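You operate a simulated robot arm through the tools that you are given. There is no shell and no other tool.

Carry out the task below with a simulated robot arm. There is one attempt and no reset: what you move stays moved.

Task
Brush the coil block clean, then shut and lock its lid.
Fine: brush back in its place; the red switch stays off. Set down upright: orange brush. What is to be rubbed or washed off counts as gone when no trace of it is left.
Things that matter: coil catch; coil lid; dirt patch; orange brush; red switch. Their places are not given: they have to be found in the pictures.

It is judged by the outcome, as a careful person would: the job done as asked, and still so three seconds after it is handed in. It fails if anything else is knocked over, pushed out of place, dropped, spilled or broken. A push-on lid holds only when it is set on centred and level and pressed home; a screw cap is set on level and turned clockwise until tight.

Robot
A 7-joint arm with a two-finger parallel gripper, fixed in place. Base frame: the origin is at the foot of the arm, x ahead of it, y to its left, z up. Readings come in m, degrees, newtons and seconds.
Its first joint turns from -166.0 to 166.0 degrees. Payload 4.4 kg.
Tool frame: the origin (TCP) lies between the finger pads and is the grasp point; the fingertips stand 0.023 m ahead of it; z points along the fingers, y is the line along which they close. Largest opening 0.094 m; finger width 0.038, thickness 0.01; the body of the gripper, 0.054 by 0.096 m, starts 0.039 m behind the TCP.
Orientation is that of the tool frame in the base frame, as [roll, pitch, yaw] about the fixed x, y, z axes, in that order (R = Rz(yaw) Ry(pitch) Rx(roll)). With the fingers straight down and closing along the base's y, the tool's x points along the base's -x, its y along +y and its z along -z.

Tools
- The arm moves only by the tool arm_command. Its argument "deltas" is a list of rows, each an object (a shift or turn left out is 0, a gripper value left out holds the last) with "angular": the turn, a rotation vector about the tool's x, y, z in degrees, a list of three; "translation": the shift along the tool's x, y, z in m, a list of three; "jaw": the opening, from 0 (shut) to 1 (fully open). In form: [{"angular": [rx, ry, rz], "translation": [dx, dy, dz], "jaw": jaw}, ...]. A call has 1 to 20 rows; each row shifts and turns the commanded pose from where the row before left it, along the tool's axes as they then stand. A row lasts 0.2 s, in which the tool goes at most 0.05 m and 8.6 degrees; a call with a longer step from one row to the next is refused whole, and so is a gripper value outside its range. Where a pose cannot be reached the arm comes as near as it can. A force on the tool above 90 N (or 10 N above the force at the start of the call, whichever is more), or a blocked arm, ends the call early, and 0.2 s more pass. The fingers move at their own pace (about 0.072 m/s each) and stop on an object; they squeeze with about 27 N. The grip force told is the motor's: it shows also when the fingers shut on nothing. Time passes only in rows, and 0.2 s behind the last, so rows that do not move let the fingers close. The reply holds the time, the measured pose of the TCP, the force on the tool along the base axes, the opening and the grip force, in the units named above and with some noise, with the torque about the TCP (base axes, N m) and any sound that the robot's microphone picked up, and new pictures: "views" is both (left out), scene, wrist or none.
- Cameras (640 x 400 px; columns grow to the right, rows downward): "scene" is fixed at [0.0506, -0.6519, 1.6357]; the picture's right is [0.82, -0.57, 0.00], its down [-0.21, -0.31, -0.93] and it looks along [0.52, 0.76, -0.38] (base axes); focal length 328 px, centre (320, 200). "wrist" rides on the gripper at [0.086, 0.016, -0.075] in the tool frame; the picture's right is [-0.18, 0.98, 0.00], its down [-0.58, -0.11, -0.81] and it looks along [-0.79, -0.15, 0.59] (tool axes); focal length 243 px, centre (320, 200).
- probe_pixels(camera, pixels): for up to 12 pixels [column, row] of the newest picture of that camera ("zoom" is the newest enlarged one), the place [x, y, z] in the base frame of the surface seen there, good to about 0.002 m. No time passes.
- zoom(camera, box): a new picture of the part [left, top, right, bottom] of that camera's present view, enlarged. No time passes.
- hand_in(): hands the job in; it is judged then, once.

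Unless the task says otherwise, let go and move clear before handing in.

The tools are called after "Call:" as a command line: name --argument value ..., lists and objects as JSON in quotes. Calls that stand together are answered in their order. arm_command: Moves the arm, as the interface text tells. Its arguments: {"type":"object","properties":{"deltas":{"type":"array"},"views":{"type":"string","enum":["both","scene","wrist","none"]}},"required":["deltas"]} The other tools are called the same way: probe_pixels (camera, pixels) gives the place of the surface under pixels of a picture; zoom (camera, box) takes an enlarged picture of a part of a camera's view; hand_in () hands the job in.

At the start:

```text
clock: 0.0
tool_pos: [0.6004, 0.2425, 1.2269]
tool_rot: [-180.0, 0.0, -179.9]
force: [1.1, 0.0, -0.4]
ft_torque: [0.03, 0.0, -0.01]
gripper_width: 0.0937
grip_force: 0.0
```

scene: 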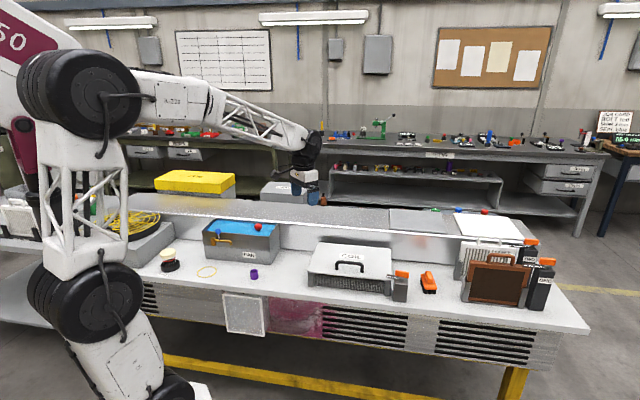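
wrist: 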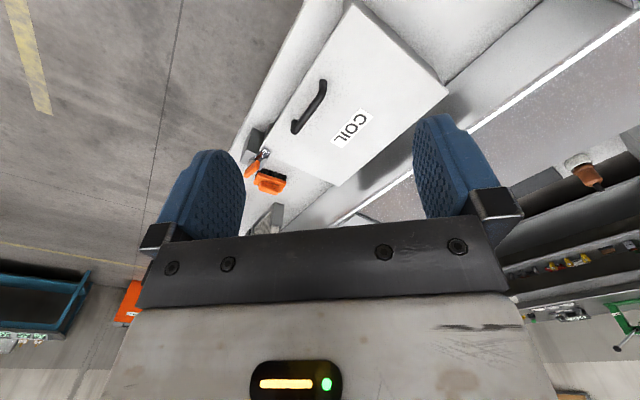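

The scene picture shows a bench with a COIL box (around 350,265), orange brush-like object near (428,282), and other things. I'll zoom in on the bench to identify the details.

Call:
zoom --camera "scene" --box '[290, 220, 450, 320]'

Call:
zoom --camera "scene" --box '[440, 200, 600, 320]'

Call:
zoom --camera "scene" --box '[130, 200, 300, 310]'

Call:
zoom --camera "wrist" --box '[220, 0, 460, 230]'

```text
4.00 times, centred on (370, 270) of scene
```

zoom: 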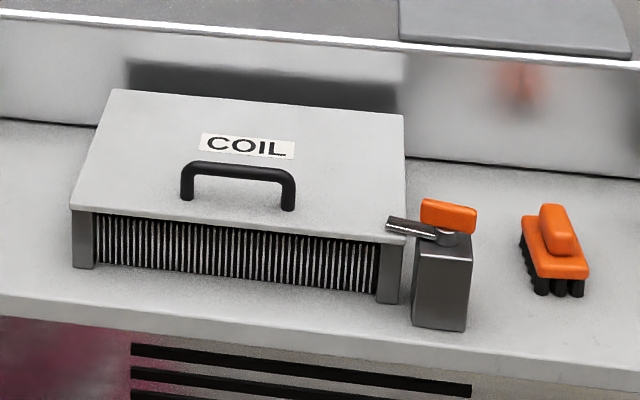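

```text
3.33 times, centred on (520, 260) of scene
```

zoom: 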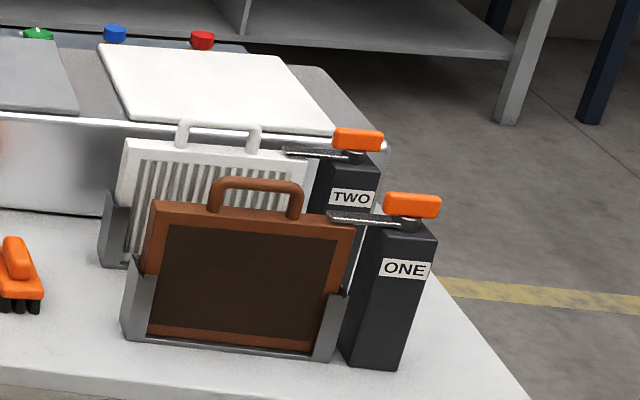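

```text
3.64 times, centred on (215, 255) of scene
```

zoom: 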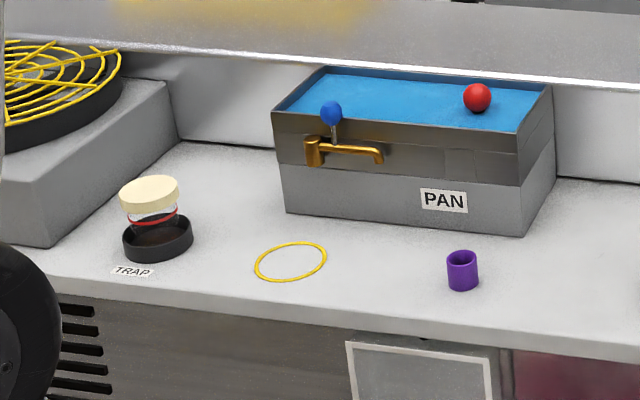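

```text
1.74 times, centred on (340, 115) of wrist
```

zoom: 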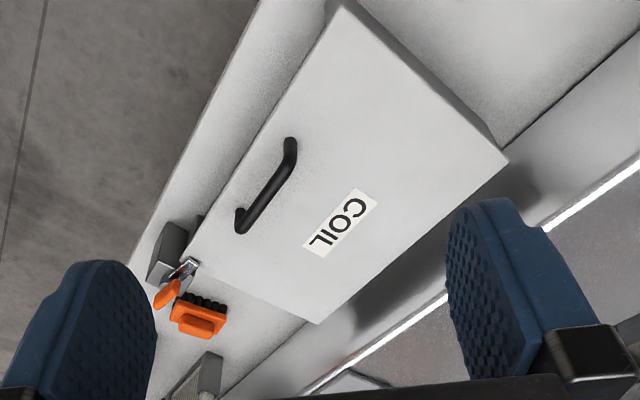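

The COIL block has a lid with a black handle (about 350,263), a catch with an orange lever at about (402,274), and the orange brush is at (429,282). Next I probe places and zoom on the coloured knobs behind at (485,212) to look for the red switch.

Call:
probe_pixels --camera "scene" --pixels '[[318, 243], [390, 250], [390, 279], [308, 271], [337, 263], [350, 262], [362, 266], [393, 277], [402, 273], [400, 292], [429, 274], [430, 286]]'

Call:
zoom --camera "scene" --box '[430, 195, 510, 245]'

Call:
zoom --camera "scene" --box '[380, 260, 450, 310]'

Call:
zoom --camera "scene" --box '[300, 260, 400, 310]'

Call:
zoom --camera "scene" --box '[0, 170, 130, 260]'

```text
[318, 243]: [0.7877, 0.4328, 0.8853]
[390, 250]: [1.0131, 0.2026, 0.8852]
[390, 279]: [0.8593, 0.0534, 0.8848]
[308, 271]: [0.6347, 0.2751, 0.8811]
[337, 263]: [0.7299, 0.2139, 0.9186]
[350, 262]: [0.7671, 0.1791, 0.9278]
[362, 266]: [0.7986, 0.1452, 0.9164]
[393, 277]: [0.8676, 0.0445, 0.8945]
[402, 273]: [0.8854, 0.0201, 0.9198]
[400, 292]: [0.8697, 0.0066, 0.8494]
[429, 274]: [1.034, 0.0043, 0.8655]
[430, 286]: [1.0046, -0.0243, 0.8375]
```

```text
8.00 times, centred on (470, 220) of scene
```

zoom: 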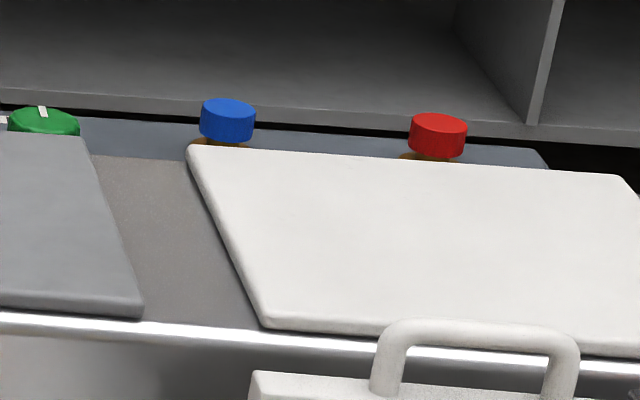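

```text
8.00 times, centred on (415, 285) of scene
```

zoom: 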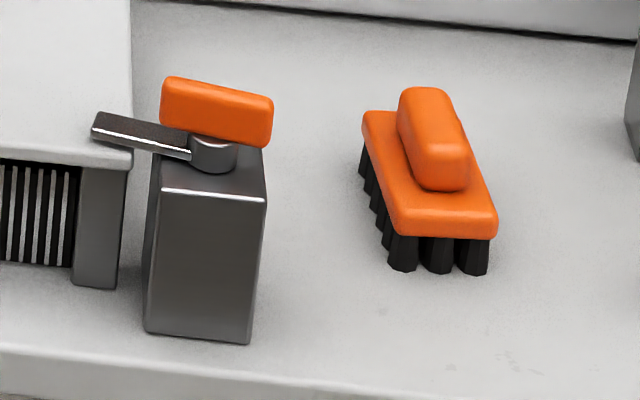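

```text
6.40 times, centred on (350, 285) of scene
```

zoom: 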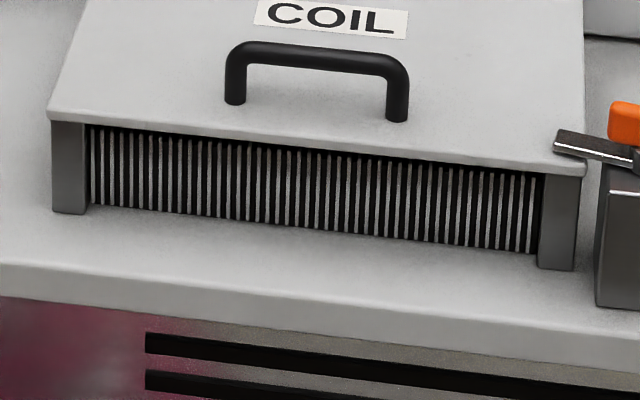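

```text
4.44 times, centred on (65, 215) of scene
```

zoom: 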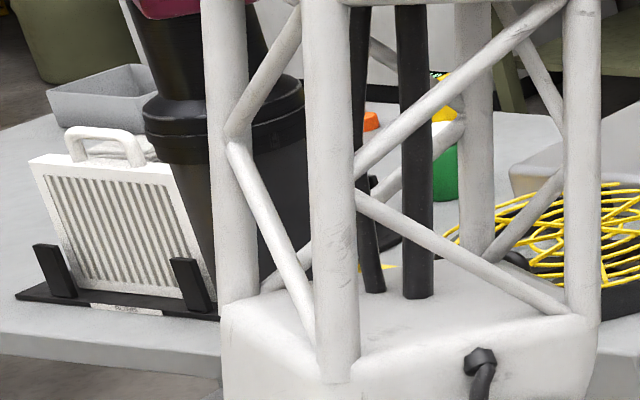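

The knobs behind are bottle-cap-like items; the coil catch is a pivoting lever whose steel arm tip at (388,276) overlaps the lid. I'll probe the exact corners of brush and catch and bench.

Call:
probe_pixels --camera "scene" --pixels '[[429.4, 274.5], [430, 281], [425.5, 287.5], [436, 287.5], [422.3, 274.8], [401.9, 279.5], [397.5, 272], [408, 274.5], [389, 275.3], [400.5, 300], [400, 312], [440, 300]]'

Call:
probe_pixels --camera "scene" --pixels '[[485, 212], [458, 211], [436, 210], [402, 285], [411, 284], [405, 310], [372, 310], [310, 290], [350, 262], [340, 262], [335, 275], [411, 232]]'

Call:
zoom --camera "scene" --box '[220, 280, 340, 350]'

```text
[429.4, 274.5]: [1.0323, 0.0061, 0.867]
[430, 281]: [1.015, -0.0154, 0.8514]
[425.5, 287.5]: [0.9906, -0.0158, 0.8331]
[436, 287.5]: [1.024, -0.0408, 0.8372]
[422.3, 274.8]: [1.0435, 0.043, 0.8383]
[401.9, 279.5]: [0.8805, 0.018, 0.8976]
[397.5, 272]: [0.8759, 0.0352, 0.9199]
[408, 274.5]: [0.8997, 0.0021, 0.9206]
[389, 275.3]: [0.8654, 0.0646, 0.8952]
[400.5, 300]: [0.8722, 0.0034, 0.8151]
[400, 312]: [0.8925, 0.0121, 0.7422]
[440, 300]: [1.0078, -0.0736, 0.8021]
```

```text
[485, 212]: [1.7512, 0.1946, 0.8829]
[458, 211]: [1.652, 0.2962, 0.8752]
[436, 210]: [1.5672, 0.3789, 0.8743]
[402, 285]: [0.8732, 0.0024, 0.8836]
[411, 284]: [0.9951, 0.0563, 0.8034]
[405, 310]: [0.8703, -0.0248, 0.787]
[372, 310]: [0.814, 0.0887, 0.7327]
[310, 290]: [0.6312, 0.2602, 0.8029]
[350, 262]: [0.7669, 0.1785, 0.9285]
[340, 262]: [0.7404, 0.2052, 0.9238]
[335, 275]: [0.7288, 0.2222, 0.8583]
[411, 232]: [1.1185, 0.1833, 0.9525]
```

```text
5.33 times, centred on (280, 315) of scene
```

zoom: 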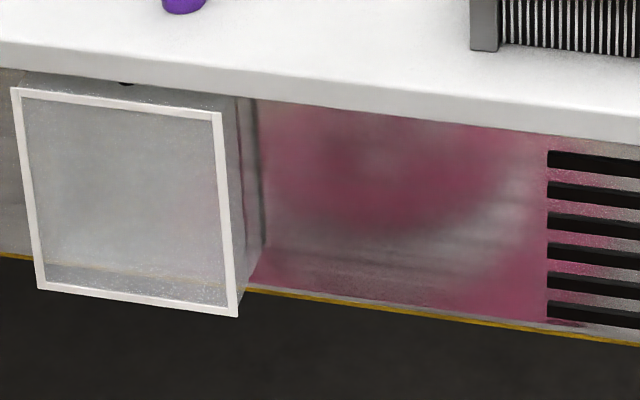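

Bench top is z≈0.803; the lid spans a square rotated 45° to the base, with its handle near the front edge (hinge at the back). I rotate the tool by 45° to align with the block and look along it.

Call:
arm_command --deltas '[{"angular": [0, 0, 7.5]}, {"angular": [0, 0, 7.5]}, {"angular": [0, 0, 7.5]}, {"angular": [0, 0, 7.5]}, {"angular": [0, 0, 7.5]}, {"angular": [0, 0, 7.5]}]'

```text
clock: 1.4
tool_pos: [0.5992, 0.2415, 1.2257]
tool_rot: [179.9, 0.0, 135.0]
force: [0.2, -0.3, 0.7]
ft_torque: [0.02, 0.0, -0.02]
gripper_width: 0.0941
grip_force: 0.0
```

scene: 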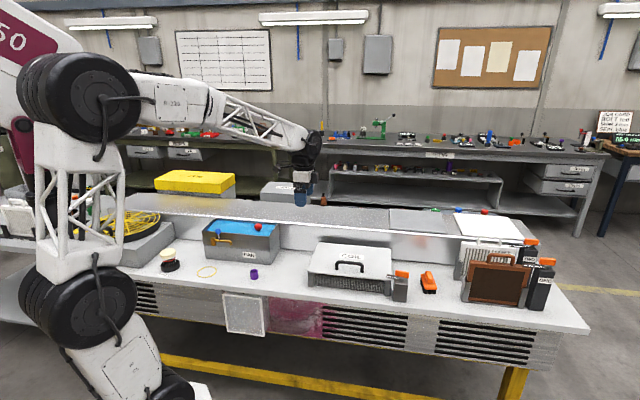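
wrist: 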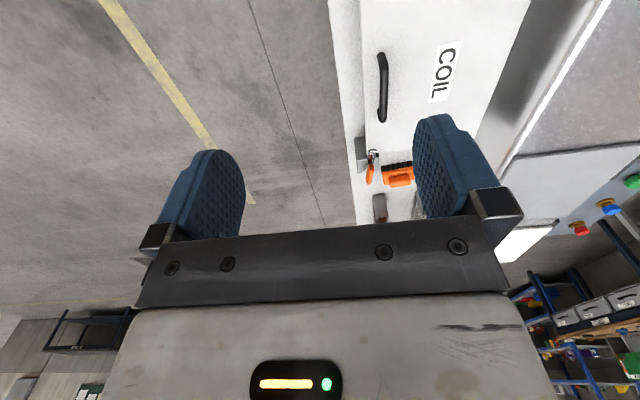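

The view is now aligned (block's long axis vertical in the wrist picture; catch at (372,165), brush at (397,178); far coloured knobs at (580,228)). I move along the block and down for a closer look at catch and brush.

Call:
arm_command --deltas '[{"translation": [-0.04, 0.009, 0.02]}, {"translation": [-0.04, 0.009, 0.02]}, {"translation": [-0.04, 0.009, 0.02]}, {"translation": [-0.04, 0.009, 0.02]}, {"translation": [-0.04, 0.009, 0.02]}]'

```text
clock: 2.6
tool_pos: [0.7724, 0.132, 1.1277]
tool_rot: [179.9, 0.1, 135.0]
force: [0.1, 0.5, 0.5]
ft_torque: [0.03, 0.01, 0.01]
gripper_width: 0.0937
grip_force: 0.2
```

scene: 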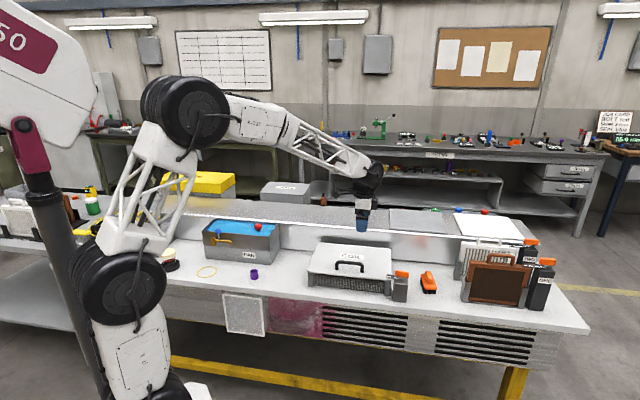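
wrist: 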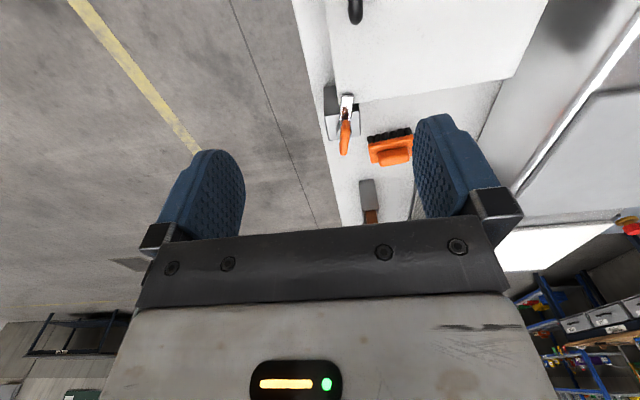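

Now the catch (345,115) and brush (392,147) are visible from above. I zoom in on them and on the part of the bench that the arm hid before.

Call:
zoom --camera "wrist" --box '[300, 60, 430, 240]'

Call:
probe_pixels --camera "wrist" --pixels '[[347, 97], [343, 110], [346, 125], [344, 150], [332, 95], [334, 130], [357, 125], [370, 137], [410, 128], [377, 158], [411, 158], [395, 155]]'

Call:
zoom --camera "scene" --box '[0, 160, 130, 260]'

Call:
zoom --camera "scene" --box '[130, 160, 330, 290]'

```text
2.22 times, centred on (365, 150) of wrist
```

zoom: 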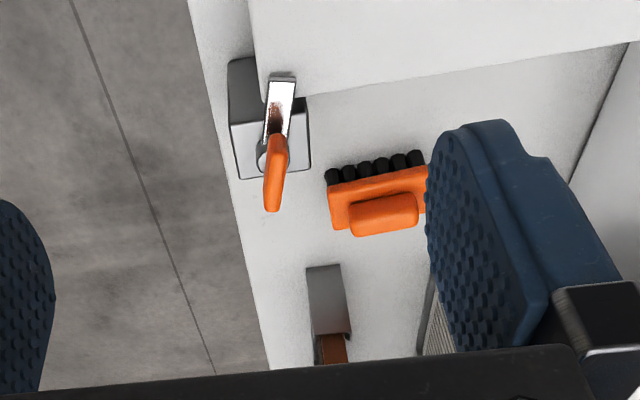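

```text
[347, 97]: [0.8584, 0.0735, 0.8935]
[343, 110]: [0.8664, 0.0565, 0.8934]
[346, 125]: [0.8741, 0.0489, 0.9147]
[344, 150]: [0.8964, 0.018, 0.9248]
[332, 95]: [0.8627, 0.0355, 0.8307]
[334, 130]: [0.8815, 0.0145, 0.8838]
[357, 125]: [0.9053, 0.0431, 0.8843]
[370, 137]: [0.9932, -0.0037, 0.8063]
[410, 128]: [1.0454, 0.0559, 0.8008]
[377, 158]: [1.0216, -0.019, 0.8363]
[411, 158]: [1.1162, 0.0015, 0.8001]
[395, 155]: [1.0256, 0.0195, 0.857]
```

```text
4.00 times, centred on (65, 210) of scene
```

zoom: 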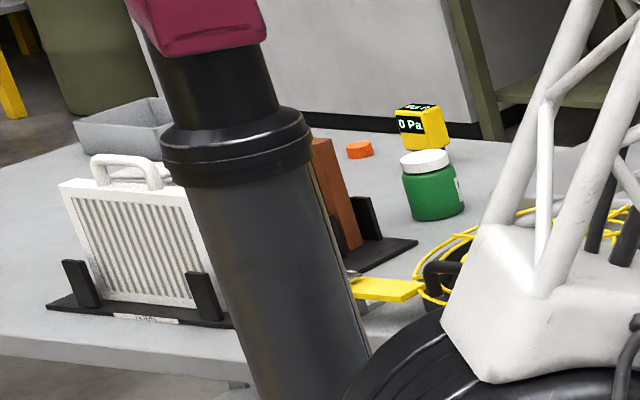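

```text
3.08 times, centred on (230, 225) of scene
```

zoom: 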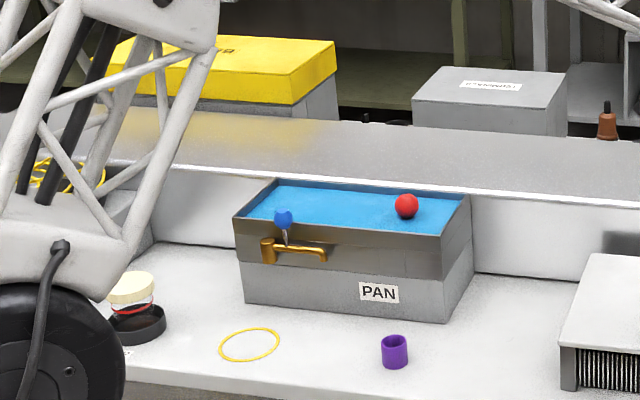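

The catch's steel arm lies over the lid's right edge with the orange grip on top of a post. I move closer for an accurate look at its axis.

Call:
arm_command --deltas '[{"translation": [-0.027, 0.003, 0.033]}, {"translation": [-0.027, 0.003, 0.033]}, {"translation": [-0.027, 0.003, 0.033]}]'

Call:
zoom --camera "wrist" --box '[240, 60, 430, 240]'

```text
clock: 3.4
tool_pos: [0.8368, 0.0806, 1.0303]
tool_rot: [179.8, 0.1, 135.0]
force: [-0.3, -0.8, 0.1]
ft_torque: [0.0, 0.04, 0.03]
gripper_width: 0.0942
grip_force: 0.1
```

scene: 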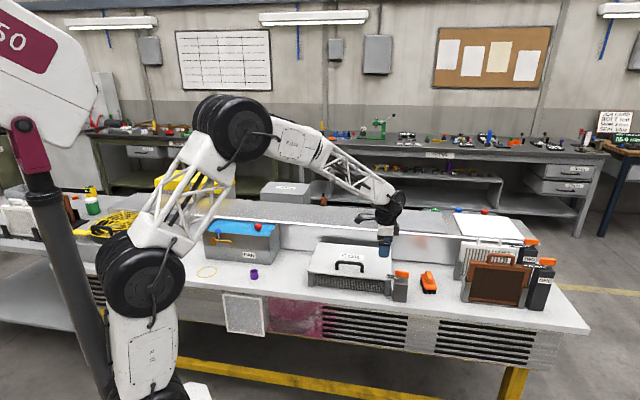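
wrist: 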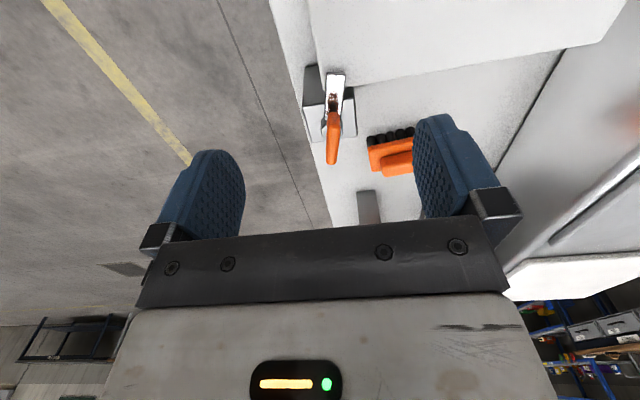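

```text
2.22 times, centred on (335, 150) of wrist
```

zoom: 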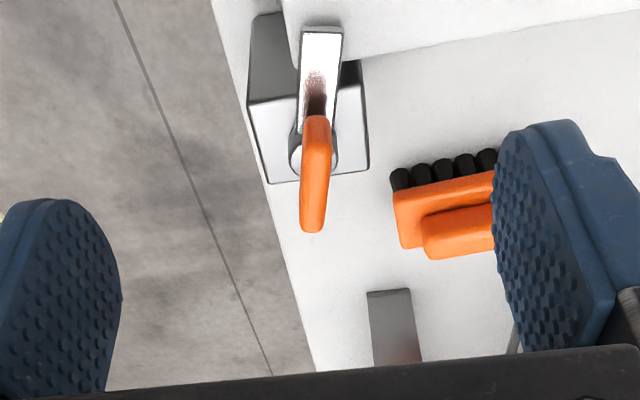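

The steel arm and orange grip line up with the block's edge direction. I probe the grip, the pivot disc and post corners in the zoomed picture.

Call:
probe_pixels --camera "zoom" --pixels '[[317, 125], [312, 222], [303, 180], [330, 150], [316, 180], [325, 40], [338, 40], [306, 40], [268, 178], [364, 166], [256, 105], [356, 75]]'

Call:
probe_pixels --camera "zoom" --pixels '[[293, 150], [298, 135], [338, 150], [395, 190], [410, 245], [425, 225], [488, 205], [430, 255], [490, 248], [400, 180], [480, 160], [300, 55]]'

```text
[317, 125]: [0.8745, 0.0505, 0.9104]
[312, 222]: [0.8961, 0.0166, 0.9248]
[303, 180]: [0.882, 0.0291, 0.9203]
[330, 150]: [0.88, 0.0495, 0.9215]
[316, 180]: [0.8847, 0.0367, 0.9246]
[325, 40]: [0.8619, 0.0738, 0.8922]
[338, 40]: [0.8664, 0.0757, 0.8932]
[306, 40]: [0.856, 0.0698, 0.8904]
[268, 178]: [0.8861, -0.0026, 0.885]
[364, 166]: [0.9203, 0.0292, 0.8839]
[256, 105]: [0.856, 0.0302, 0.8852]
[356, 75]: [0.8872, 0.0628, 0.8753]
```

```text
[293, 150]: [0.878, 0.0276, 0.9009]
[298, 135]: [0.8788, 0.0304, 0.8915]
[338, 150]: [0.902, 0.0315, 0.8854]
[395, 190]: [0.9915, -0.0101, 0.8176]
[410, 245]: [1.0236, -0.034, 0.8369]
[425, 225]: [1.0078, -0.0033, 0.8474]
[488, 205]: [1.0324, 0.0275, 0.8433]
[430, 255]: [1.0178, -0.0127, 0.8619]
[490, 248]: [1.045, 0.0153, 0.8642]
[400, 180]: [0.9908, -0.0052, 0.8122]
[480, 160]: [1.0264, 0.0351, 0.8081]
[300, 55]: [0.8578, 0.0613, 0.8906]
```

The pivot is about (0.887, 0.029), the grip is ~13 mm thick with its top at z≈0.925, and it is skewed ~12° from the edge. I move over it with the matching turn and half-open jaws, stopping at z≈0.97.

Call:
arm_command --deltas '[{"translation": [-0.036, 0, 0], "jaw": 0.55}, {"translation": [-0.036, 0, 0], "jaw": 0.55}, {"angular": [0, 0, 5.5], "translation": [0, 0, 0.02]}, {"angular": [0, 0, 5.5], "translation": [0, 0, 0.02]}, {"translation": [0, 0, 0.02]}]'

Call:
zoom --camera "wrist" --box '[200, 60, 460, 240]'

Call:
zoom --camera "scene" --box '[360, 230, 460, 310]'

```text
clock: 4.6
tool_pos: [0.8862, 0.03, 0.9685]
tool_rot: [179.9, 0.0, 123.9]
force: [0.0, 0.5, 0.7]
ft_torque: [0.0, -0.02, 0.03]
gripper_width: 0.052
grip_force: 0.1
```

scene: 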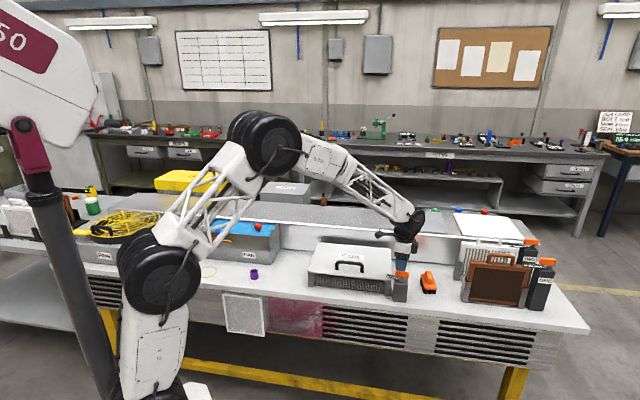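
wrist: 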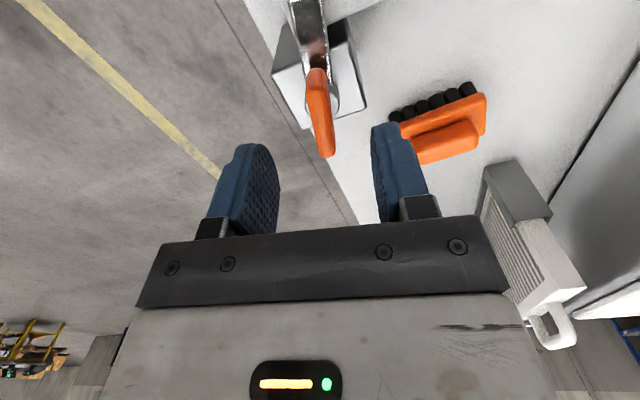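

```text
2.22 times, centred on (330, 150) of wrist
```

zoom: 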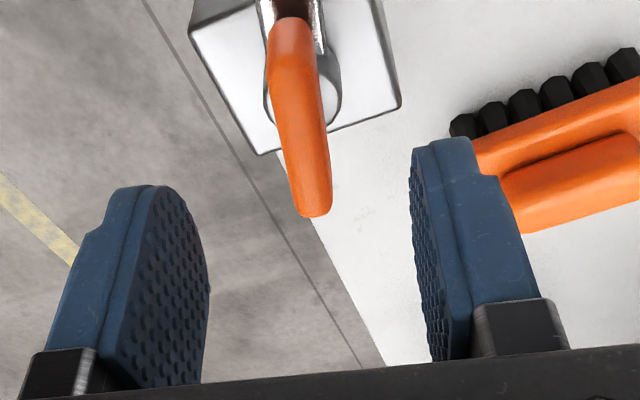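

```text
5.00 times, centred on (410, 270) of scene
```

zoom: 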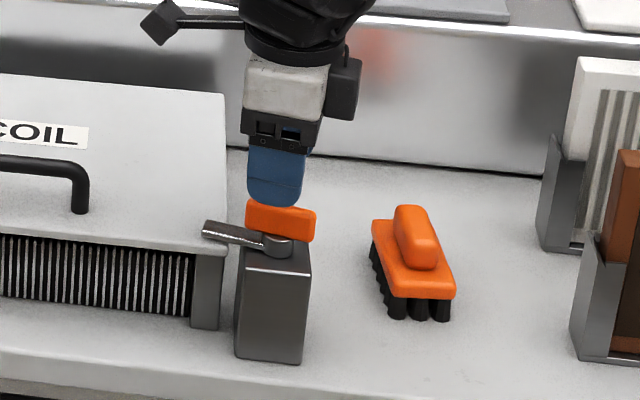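

The grip is between the fingers' projected line; I probe its edges once more from here to check the centring.

Call:
probe_pixels --camera "wrist" --pixels '[[316.5, 71], [327.5, 152], [313, 114], [329, 114], [321, 114], [323, 140], [318, 90]]'

```text
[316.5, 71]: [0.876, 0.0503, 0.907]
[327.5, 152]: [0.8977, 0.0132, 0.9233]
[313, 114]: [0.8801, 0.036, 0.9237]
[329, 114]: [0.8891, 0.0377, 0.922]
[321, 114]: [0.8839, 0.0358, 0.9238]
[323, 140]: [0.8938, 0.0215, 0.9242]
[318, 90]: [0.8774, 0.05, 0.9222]
```

The grip is centred at about (0.887, 0.032), direction −61°, so a 4° more turn lines up. I descend to z≈0.926 and close.

Call:
arm_command --deltas '[{"angular": [0, 0, 4], "translation": [0, 0.001, 0.02]}, {"translation": [0, 0, 0.022]}, {"jaw": 0}, {"jaw": 0}, {"jaw": 0}]'

Call:
zoom --camera "scene" --box '[360, 230, 460, 310]'

```text
clock: 5.8
tool_pos: [0.8861, 0.031, 0.9256]
tool_rot: [179.9, -0.1, 120.0]
force: [-25.0, -7.1, 8.0]
ft_torque: [0.05, 0.39, 1.48]
gripper_width: 0.0128
grip_force: 45.2
```

scene: 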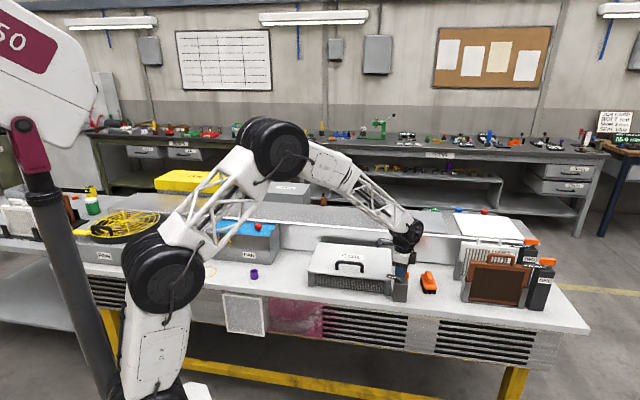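
wrist: 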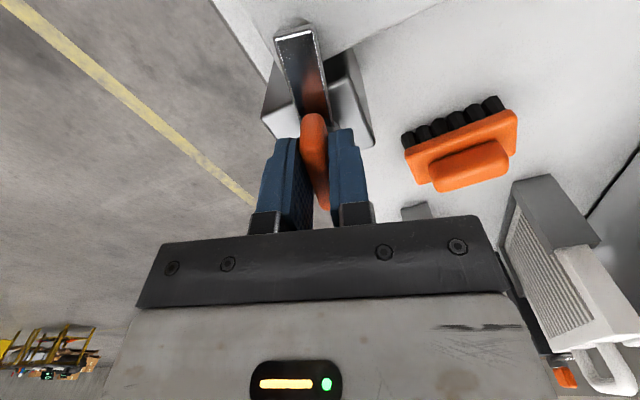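

```text
5.00 times, centred on (410, 270) of scene
```

zoom: 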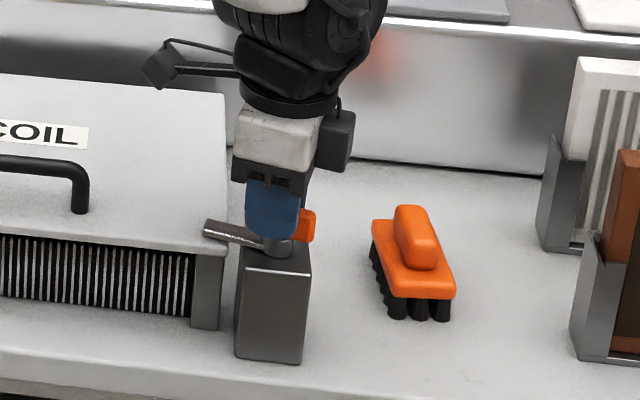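

The grip is held (12.8 mm wide) with some side load. I try turning it clockwise (seen from above) in small steps and watch the torque.

Call:
arm_command --deltas '[{"angular": [0, 0, 4]}, {"angular": [0, 0, 4]}]' --views "wrist"

```text
clock: 6.4
tool_pos: [0.888, 0.03, 0.9256]
tool_rot: [179.9, -0.1, 111.9]
force: [-19.2, -31.1, 5.1]
ft_torque: [-0.57, 0.05, 2.26]
gripper_width: 0.0179
grip_force: 44.9
```

wrist: 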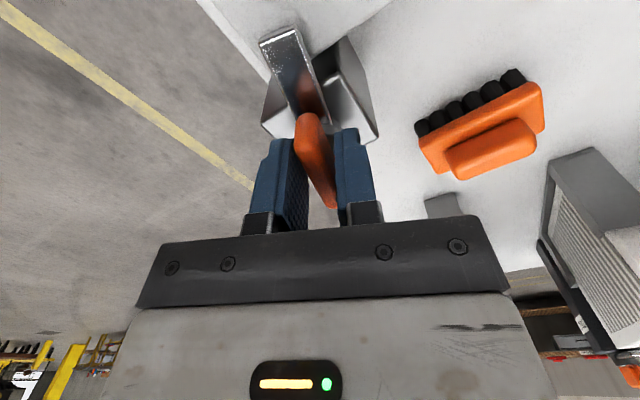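

The bar does not follow (jaws wedged open to 18 mm, torque 2.3 Nm): that way is the stop. I turn back and go the other way (counter-clockwise).

Call:
arm_command --deltas '[{"angular": [0, 0, -4]}, {"angular": [0, 0, -4]}, {"angular": [0, 0, -4]}, {"angular": [0, 0, -4]}, {"angular": [0, 0, -4]}]' --views "wrist"

```text
clock: 7.7
tool_pos: [0.8867, 0.031, 0.9264]
tool_rot: [-179.9, -0.1, 132.0]
force: [-20.9, -9.9, 11.5]
ft_torque: [-0.26, -0.19, -0.1]
gripper_width: 0.0118
grip_force: 44.7
stopped in row 5: the force on the tool passed its limit at 92 N (the readings are from after the stop); the commanded pose is now the measured one
```

wrist: 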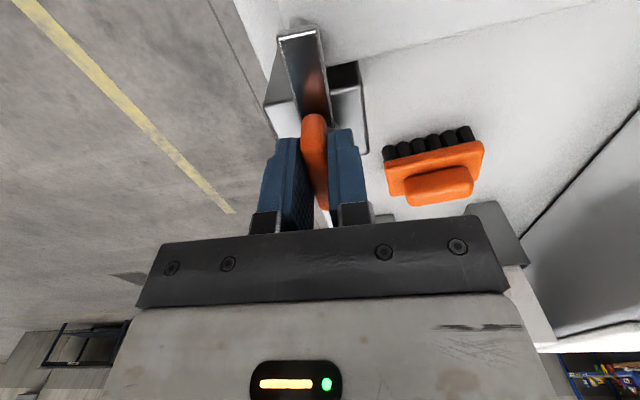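

The bar turned with the jaws (yaw now 132°, jaw 11.8 mm), but there's a constant side load of ~22 N along −y of the tool, meaning I'm off-centre by a mm or two. I shift slightly to relieve it.

Call:
arm_command --deltas '[{"translation": [0, -0.0015, 0]}]' --views "none"

```text
clock: 8.1
tool_pos: [0.8863, 0.0308, 0.9264]
tool_rot: [-179.9, -0.1, 132.0]
force: [-2.5, 2.1, 8.7]
ft_torque: [1.15, 1.08, 0.0]
gripper_width: 0.0116
grip_force: 45.1
```

The side load is gone. I continue counter-clockwise in small steps.

Call:
arm_command --deltas '[{"angular": [0, 0, -3]}, {"angular": [0, 0, -3]}, {"angular": [0, 0, -3]}]' --views "wrist"

```text
clock: 8.9
tool_pos: [0.8856, 0.0305, 0.9265]
tool_rot: [-179.9, -0.1, 141.0]
force: [-7.0, 3.2, 16.5]
ft_torque: [-0.56, -0.76, -0.01]
gripper_width: 0.0117
grip_force: 44.7
```

wrist: 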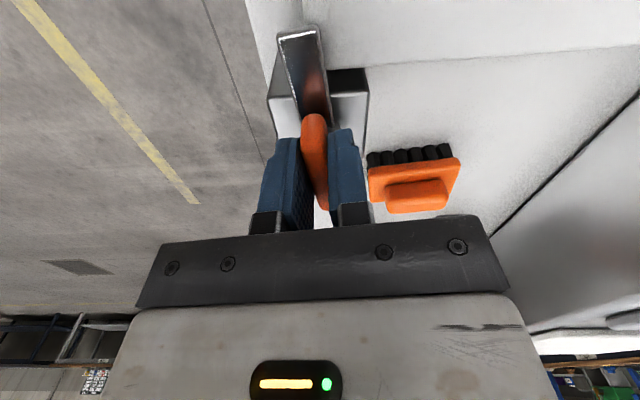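

It turns freely now. I raise 1.5 mm to ease the vertical load and keep turning.

Call:
arm_command --deltas '[{"translation": [0, 0, -0.0015], "angular": [0, 0, -4]}, {"angular": [0, 0, -4]}, {"angular": [0, 0, -4]}, {"angular": [0, 0, -4]}, {"angular": [0, 0, -4]}]' --views "wrist"

```text
clock: 10.1
tool_pos: [0.8845, 0.0285, 0.9265]
tool_rot: [-179.9, -0.2, 161.0]
force: [-13.4, -37.1, -5.1]
ft_torque: [-0.5, -0.92, -0.16]
gripper_width: 0.012
grip_force: 45.6
```

wrist: 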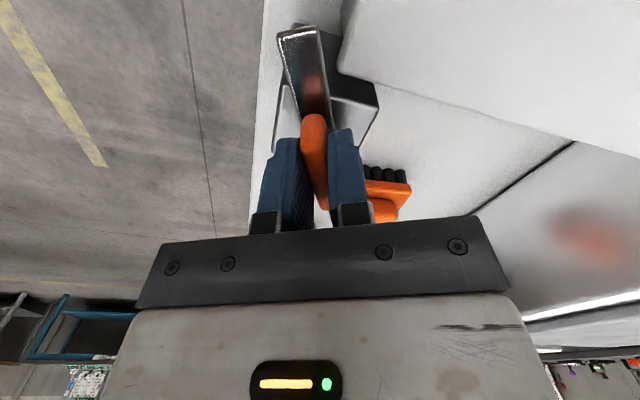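

The arm is now almost off the lid; a side load of ~39 N along −y has built up, so I shift −y by 2.5 mm and continue.

Call:
arm_command --deltas '[{"translation": [0, -0.0025, 0]}, {"angular": [0, 0, -4], "translation": [0, -0.0005, 0]}, {"angular": [0, 0, -4], "translation": [0, -0.0005, 0]}, {"angular": [0, 0, -4], "translation": [0, -0.0005, 0]}, {"angular": [0, 0, -4], "translation": [0, -0.0005, 0]}]' --views "wrist"

```text
clock: 11.3
tool_pos: [0.8856, 0.0275, 0.9259]
tool_rot: [-180.0, -0.1, 177.1]
force: [22.3, 26.6, -31.6]
ft_torque: [0.06, -1.02, 0.15]
gripper_width: 0.0122
grip_force: 44.8
```

wrist: 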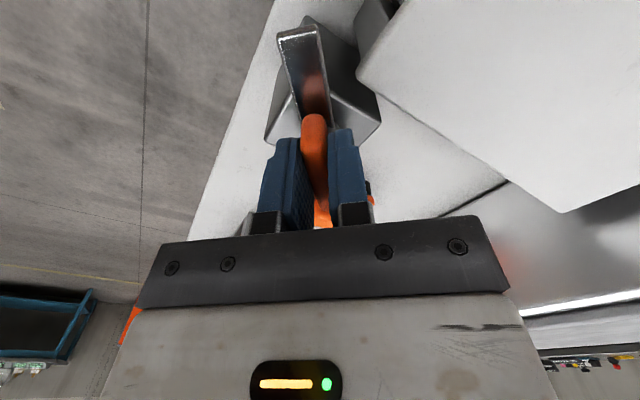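

Load is now on the other side (+22, +27, −32 N); I correct by about 1.5 mm and turn a further 24°.

Call:
arm_command --deltas '[{"translation": [-0.0014, 0.0016, 0.001]}, {"angular": [0, 0, -4]}, {"angular": [0, 0, -4]}, {"angular": [0, 0, -4]}, {"angular": [0, 0, -4]}]' --views "wrist"

```text
clock: 12.5
tool_pos: [0.8862, 0.0259, 0.9268]
tool_rot: [-180.0, -0.1, -166.9]
force: [-41.9, -16.6, 6.3]
ft_torque: [-0.5, 0.39, -0.04]
gripper_width: 0.0119
grip_force: 45.1
```

wrist: 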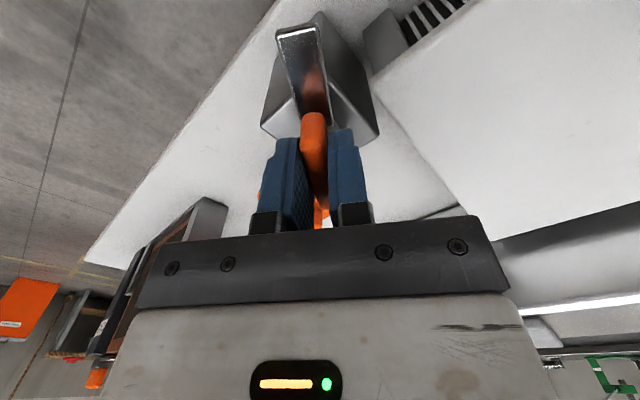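

The arm tip now points well clear of the lid (58° past the edge direction). I relieve the load (+x 2.5 mm) and turn 16° more.

Call:
arm_command --deltas '[{"translation": [0.0025, -0.0003, 0]}, {"angular": [0, 0, -4]}, {"angular": [0, 0, -4]}, {"angular": [0, 0, -4]}, {"angular": [0, 0, -4]}]' --views "both"

Call:
zoom --camera "scene" --box '[360, 230, 460, 310]'

```text
clock: 13.7
tool_pos: [0.8849, 0.0257, 0.9271]
tool_rot: [180.0, 0.1, -151.0]
force: [70.2, -47.7, -23.0]
ft_torque: [-0.29, -0.72, -0.31]
gripper_width: 0.012
grip_force: 44.7
```

scene: 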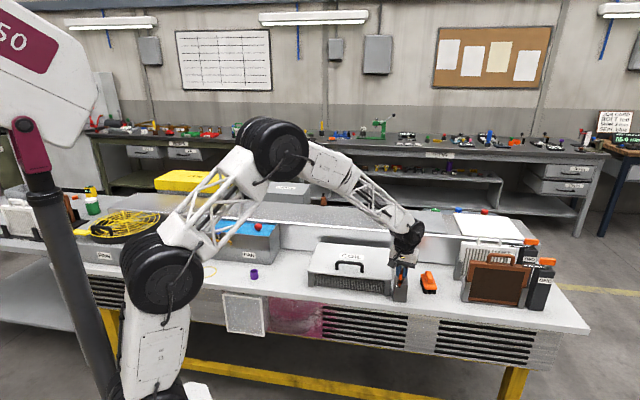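
wrist: 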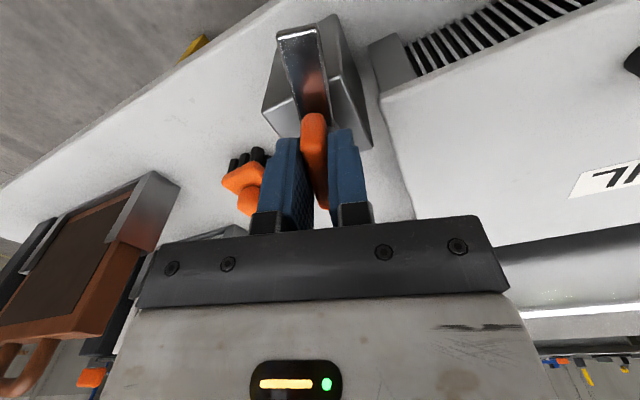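

```text
5.00 times, centred on (410, 270) of scene
```

zoom: 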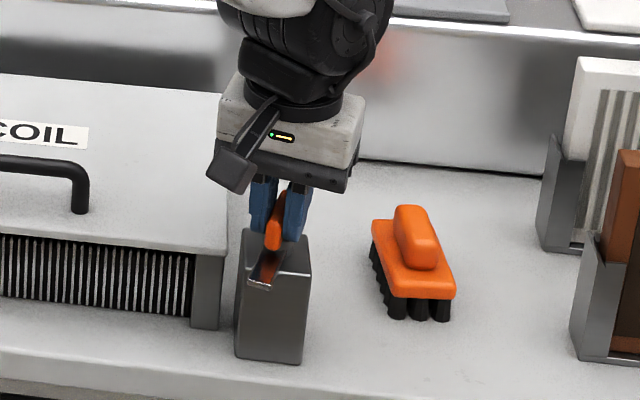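

The catch arm now points to the front, clear of the lid. I relieve the load, open the jaws, and lift off.

Call:
arm_command --deltas '[{"translation": [-0.002, -0.0035, 0]}, {"jaw": 0.4}, {"jaw": 0.4}, {"translation": [0, 0, -0.03]}, {"translation": [0, 0, -0.045]}, {"translation": [0, 0, -0.045]}]' --views "both"

Call:
zoom --camera "scene" --box '[300, 220, 440, 310]'

```text
clock: 15.1
tool_pos: [0.8863, 0.0241, 1.0452]
tool_rot: [179.9, -0.2, -151.1]
force: [-0.2, -0.9, -0.9]
ft_torque: [-0.02, -0.01, -0.02]
gripper_width: 0.0378
grip_force: 0.1
```

scene: 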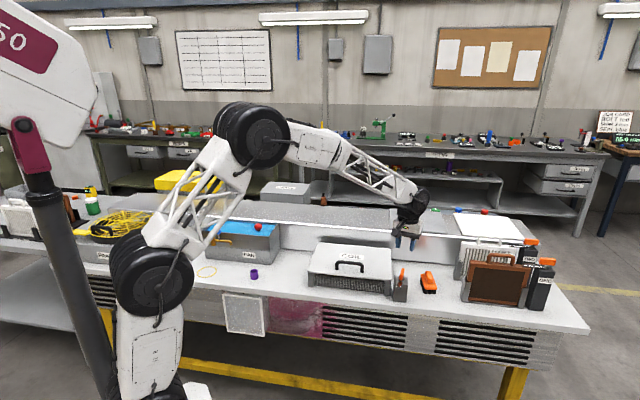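
wrist: 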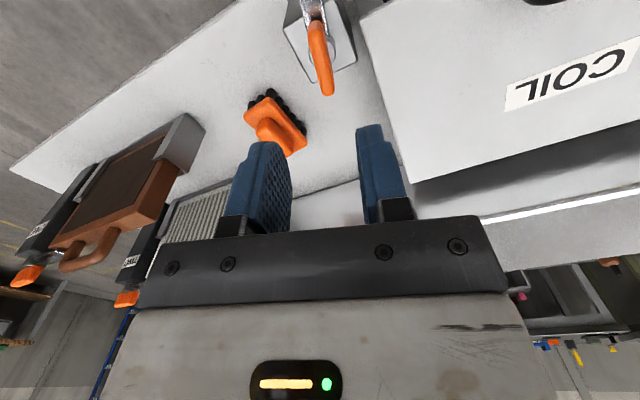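

```text
4.44 times, centred on (370, 265) of scene
```

zoom: 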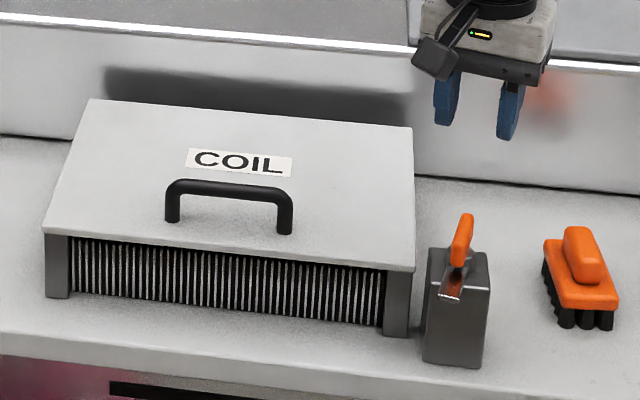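

The catch is turned open. Before lifting the lid I probe the back panel, the ledge above it, and the handle bar for the opening path.

Call:
probe_pixels --camera "scene" --pixels '[[365, 233], [354, 236], [354, 243], [365, 228], [365, 215], [330, 228], [350, 247], [360, 247.5], [340, 262], [355, 264], [350, 270], [350, 275]]'

Call:
probe_pixels --camera "zoom" --pixels '[[172, 185], [230, 188], [284, 195], [172, 215], [284, 230], [230, 193], [230, 184], [45, 228], [413, 265], [413, 130], [92, 101], [240, 112]]'

```text
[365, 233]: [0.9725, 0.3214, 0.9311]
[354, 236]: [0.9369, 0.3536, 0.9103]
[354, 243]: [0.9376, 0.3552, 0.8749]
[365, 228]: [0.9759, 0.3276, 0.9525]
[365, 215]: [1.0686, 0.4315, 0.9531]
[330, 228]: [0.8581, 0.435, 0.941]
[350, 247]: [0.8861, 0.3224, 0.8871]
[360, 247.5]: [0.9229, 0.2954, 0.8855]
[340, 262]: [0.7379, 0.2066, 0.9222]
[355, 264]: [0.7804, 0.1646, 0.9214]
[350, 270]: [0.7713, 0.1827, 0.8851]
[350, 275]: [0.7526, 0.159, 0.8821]
```

```text
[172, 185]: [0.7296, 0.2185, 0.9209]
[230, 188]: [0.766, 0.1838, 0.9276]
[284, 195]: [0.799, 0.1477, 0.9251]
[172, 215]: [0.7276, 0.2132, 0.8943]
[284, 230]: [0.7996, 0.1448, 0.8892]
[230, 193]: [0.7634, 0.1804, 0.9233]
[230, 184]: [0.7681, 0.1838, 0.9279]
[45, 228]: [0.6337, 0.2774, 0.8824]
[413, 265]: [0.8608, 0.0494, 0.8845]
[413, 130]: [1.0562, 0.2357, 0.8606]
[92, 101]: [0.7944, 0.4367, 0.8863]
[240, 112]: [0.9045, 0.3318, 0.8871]
```

Ledge top is at z≈0.953, panel at v≈0.915, hinge line about v≈0.87; the handle bar is at (0.766, 0.182, 0.922). First I rotate back to yaw 135 and test in free air whether the arm reaches the handle's end position with the lid upright (about (0.954, 0.37, 1.06)).

Call:
arm_command --deltas '[{"angular": [0, 0, 7.4], "translation": [0, 0, -0.01]}, {"angular": [0, 0, 7.4], "translation": [0, 0, -0.01]}, {"angular": [0, 0, 7.4]}, {"angular": [0, 0, 7.4]}, {"angular": [0, 0, 7.4]}, {"angular": [0, 0, 7.4]}, {"angular": [0, 0, 7.4]}, {"angular": [0, 0, 7.4]}, {"angular": [0, 0, 7.4]}, {"angular": [0, 0, 7.4]}]' --views "none"

Call:
arm_command --deltas '[{"translation": [0.0246, 0.0365, 0]}, {"translation": [0.0246, 0.0365, 0]}, {"translation": [0.0246, 0.0365, 0]}, {"translation": [0.0246, 0.0365, 0]}, {"translation": [0.0246, 0.0365, 0]}, {"translation": [0.0246, 0.0365, 0]}, {"translation": [0.0246, 0.0365, 0]}, {"translation": [0.0246, 0.0365, 0]}]' --views "both"

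```text
clock: 17.3
tool_pos: [0.8872, 0.0236, 1.0667]
tool_rot: [-179.9, 0.0, 135.0]
force: [0.3, 0.2, 0.3]
ft_torque: [0.02, -0.02, -0.04]
gripper_width: 0.0378
grip_force: 0.0
```

```text
clock: 19.1
tool_pos: [0.9541, 0.3692, 1.0655]
tool_rot: [179.9, -0.1, 134.9]
force: [0.7, 0.0, -0.1]
ft_torque: [-0.01, -0.02, 0.0]
gripper_width: 0.0375
grip_force: 0.1
```

scene: 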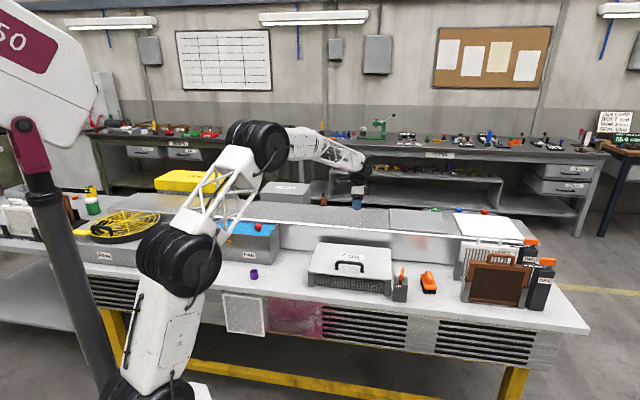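
wrist: 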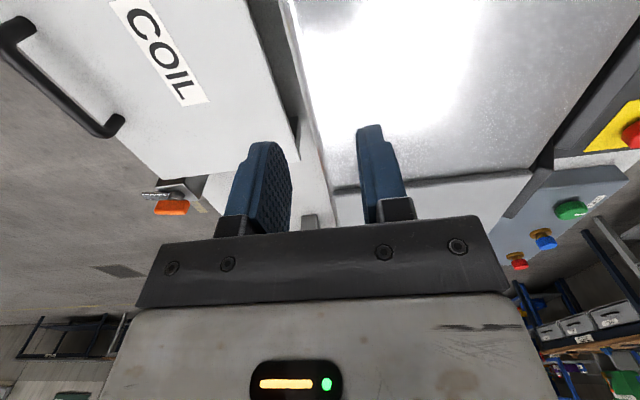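

The pose is reached exactly. At right in the wrist picture I see a panel with green/blue/red knobs and a yellow plate with a red knob (630,130); I zoom to know where the red switch is.

Call:
zoom --camera "wrist" --box '[480, 80, 640, 280]'

Call:
probe_pixels --camera "wrist" --pixels '[[632, 133], [570, 211], [545, 241], [519, 264], [600, 150], [300, 150]]'

```text
2.00 times, centred on (560, 180) of wrist
```

zoom: 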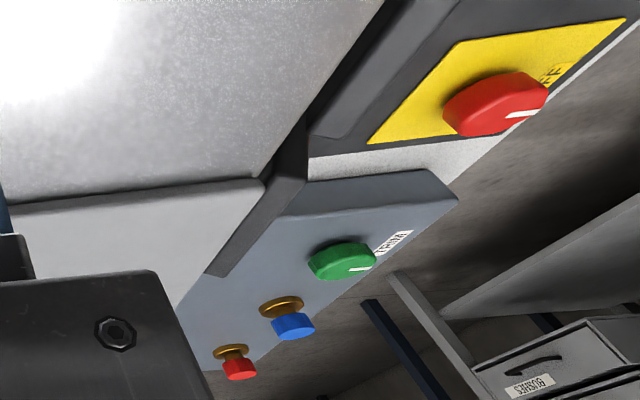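

```text
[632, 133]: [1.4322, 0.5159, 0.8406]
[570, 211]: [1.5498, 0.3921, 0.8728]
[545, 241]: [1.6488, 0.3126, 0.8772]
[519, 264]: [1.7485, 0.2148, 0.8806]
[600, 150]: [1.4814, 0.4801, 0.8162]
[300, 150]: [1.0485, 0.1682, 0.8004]
```

The red switch (red rotary knob on the yellow plate, marked OFF, at about (1.43, 0.52)) is far behind the unit and untouched. Now I go above the lid handle, check, then descend.

Call:
arm_command --deltas '[{"translation": [0, -0.044, 0]}, {"translation": [0, -0.044, 0]}, {"translation": [0, -0.044, 0]}, {"translation": [0, -0.044, 0]}, {"translation": [0, -0.044, 0]}, {"translation": [0, -0.044, 0.02]}, {"translation": [0, 0, 0.04]}, {"translation": [0, 0, 0.03]}]' --views "both"

Call:
zoom --camera "wrist" --box '[200, 0, 460, 240]'

```text
clock: 20.9
tool_pos: [0.768, 0.1832, 0.977]
tool_rot: [-179.9, -0.2, 135.0]
force: [0.3, 0.3, 0.0]
ft_torque: [0.0, 0.0, 0.03]
gripper_width: 0.0375
grip_force: 0.1
```

scene: 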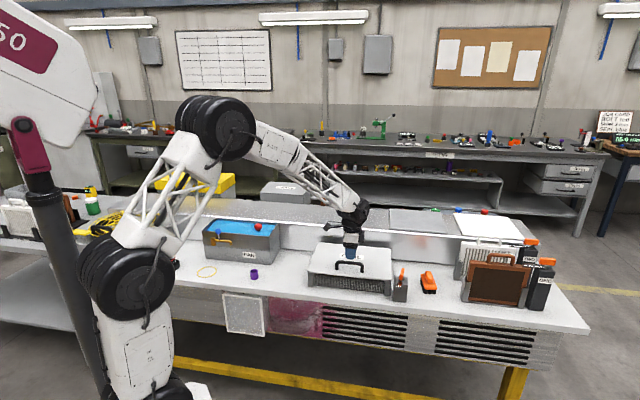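
wrist: 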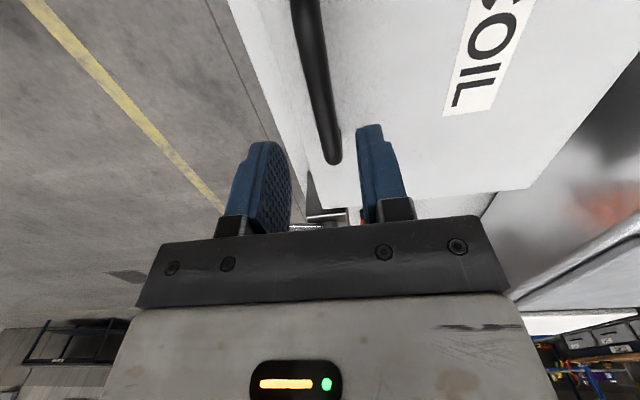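

```text
1.67 times, centred on (330, 120) of wrist
```

zoom: 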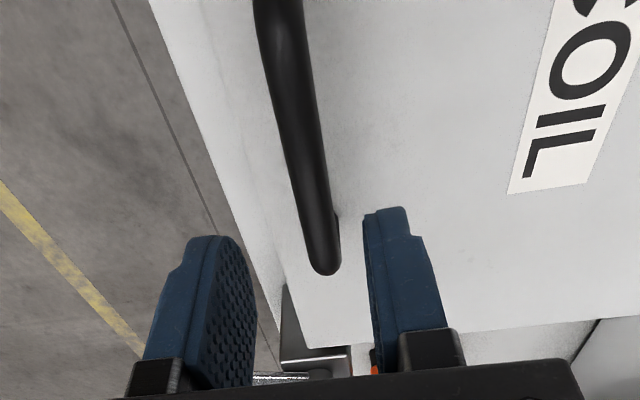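

I probe the bar's edges in this close view to centre the fingers across it.

Call:
probe_pixels --camera "zoom" --pixels '[[268, 50], [285, 50], [302, 50], [280, 100], [297, 100], [312, 100], [297, 160], [312, 160], [326, 160], [322, 260]]'

```text
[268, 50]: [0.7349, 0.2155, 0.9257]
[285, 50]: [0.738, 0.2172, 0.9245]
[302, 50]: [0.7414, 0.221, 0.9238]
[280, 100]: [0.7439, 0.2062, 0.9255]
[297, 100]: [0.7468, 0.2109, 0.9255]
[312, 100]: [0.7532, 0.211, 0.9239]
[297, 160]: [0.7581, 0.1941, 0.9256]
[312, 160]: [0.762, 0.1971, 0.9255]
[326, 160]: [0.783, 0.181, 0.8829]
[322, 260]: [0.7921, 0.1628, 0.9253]
```

The bar's centre is at v≈0.6765, i.e. 4 mm further back. I correct, descend to z≈0.922, and close.

Call:
arm_command --deltas '[{"translation": [0, 0.004, 0.01]}, {"translation": [0, 0, 0.025]}, {"translation": [0, 0, 0.02]}, {"jaw": 0}, {"jaw": 0}, {"jaw": 0}]' --views "wrist"

```text
clock: 22.3
tool_pos: [0.7691, 0.1859, 0.921]
tool_rot: [-179.8, -0.1, 135.1]
force: [-42.0, -35.9, 13.8]
ft_torque: [-0.25, 0.07, 0.15]
gripper_width: 0.0132
grip_force: 44.6
```

wrist: 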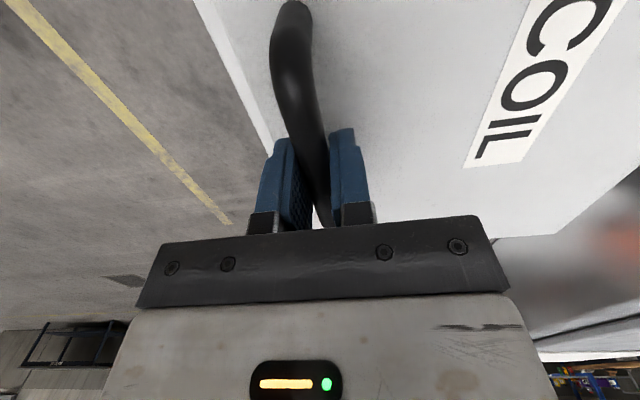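

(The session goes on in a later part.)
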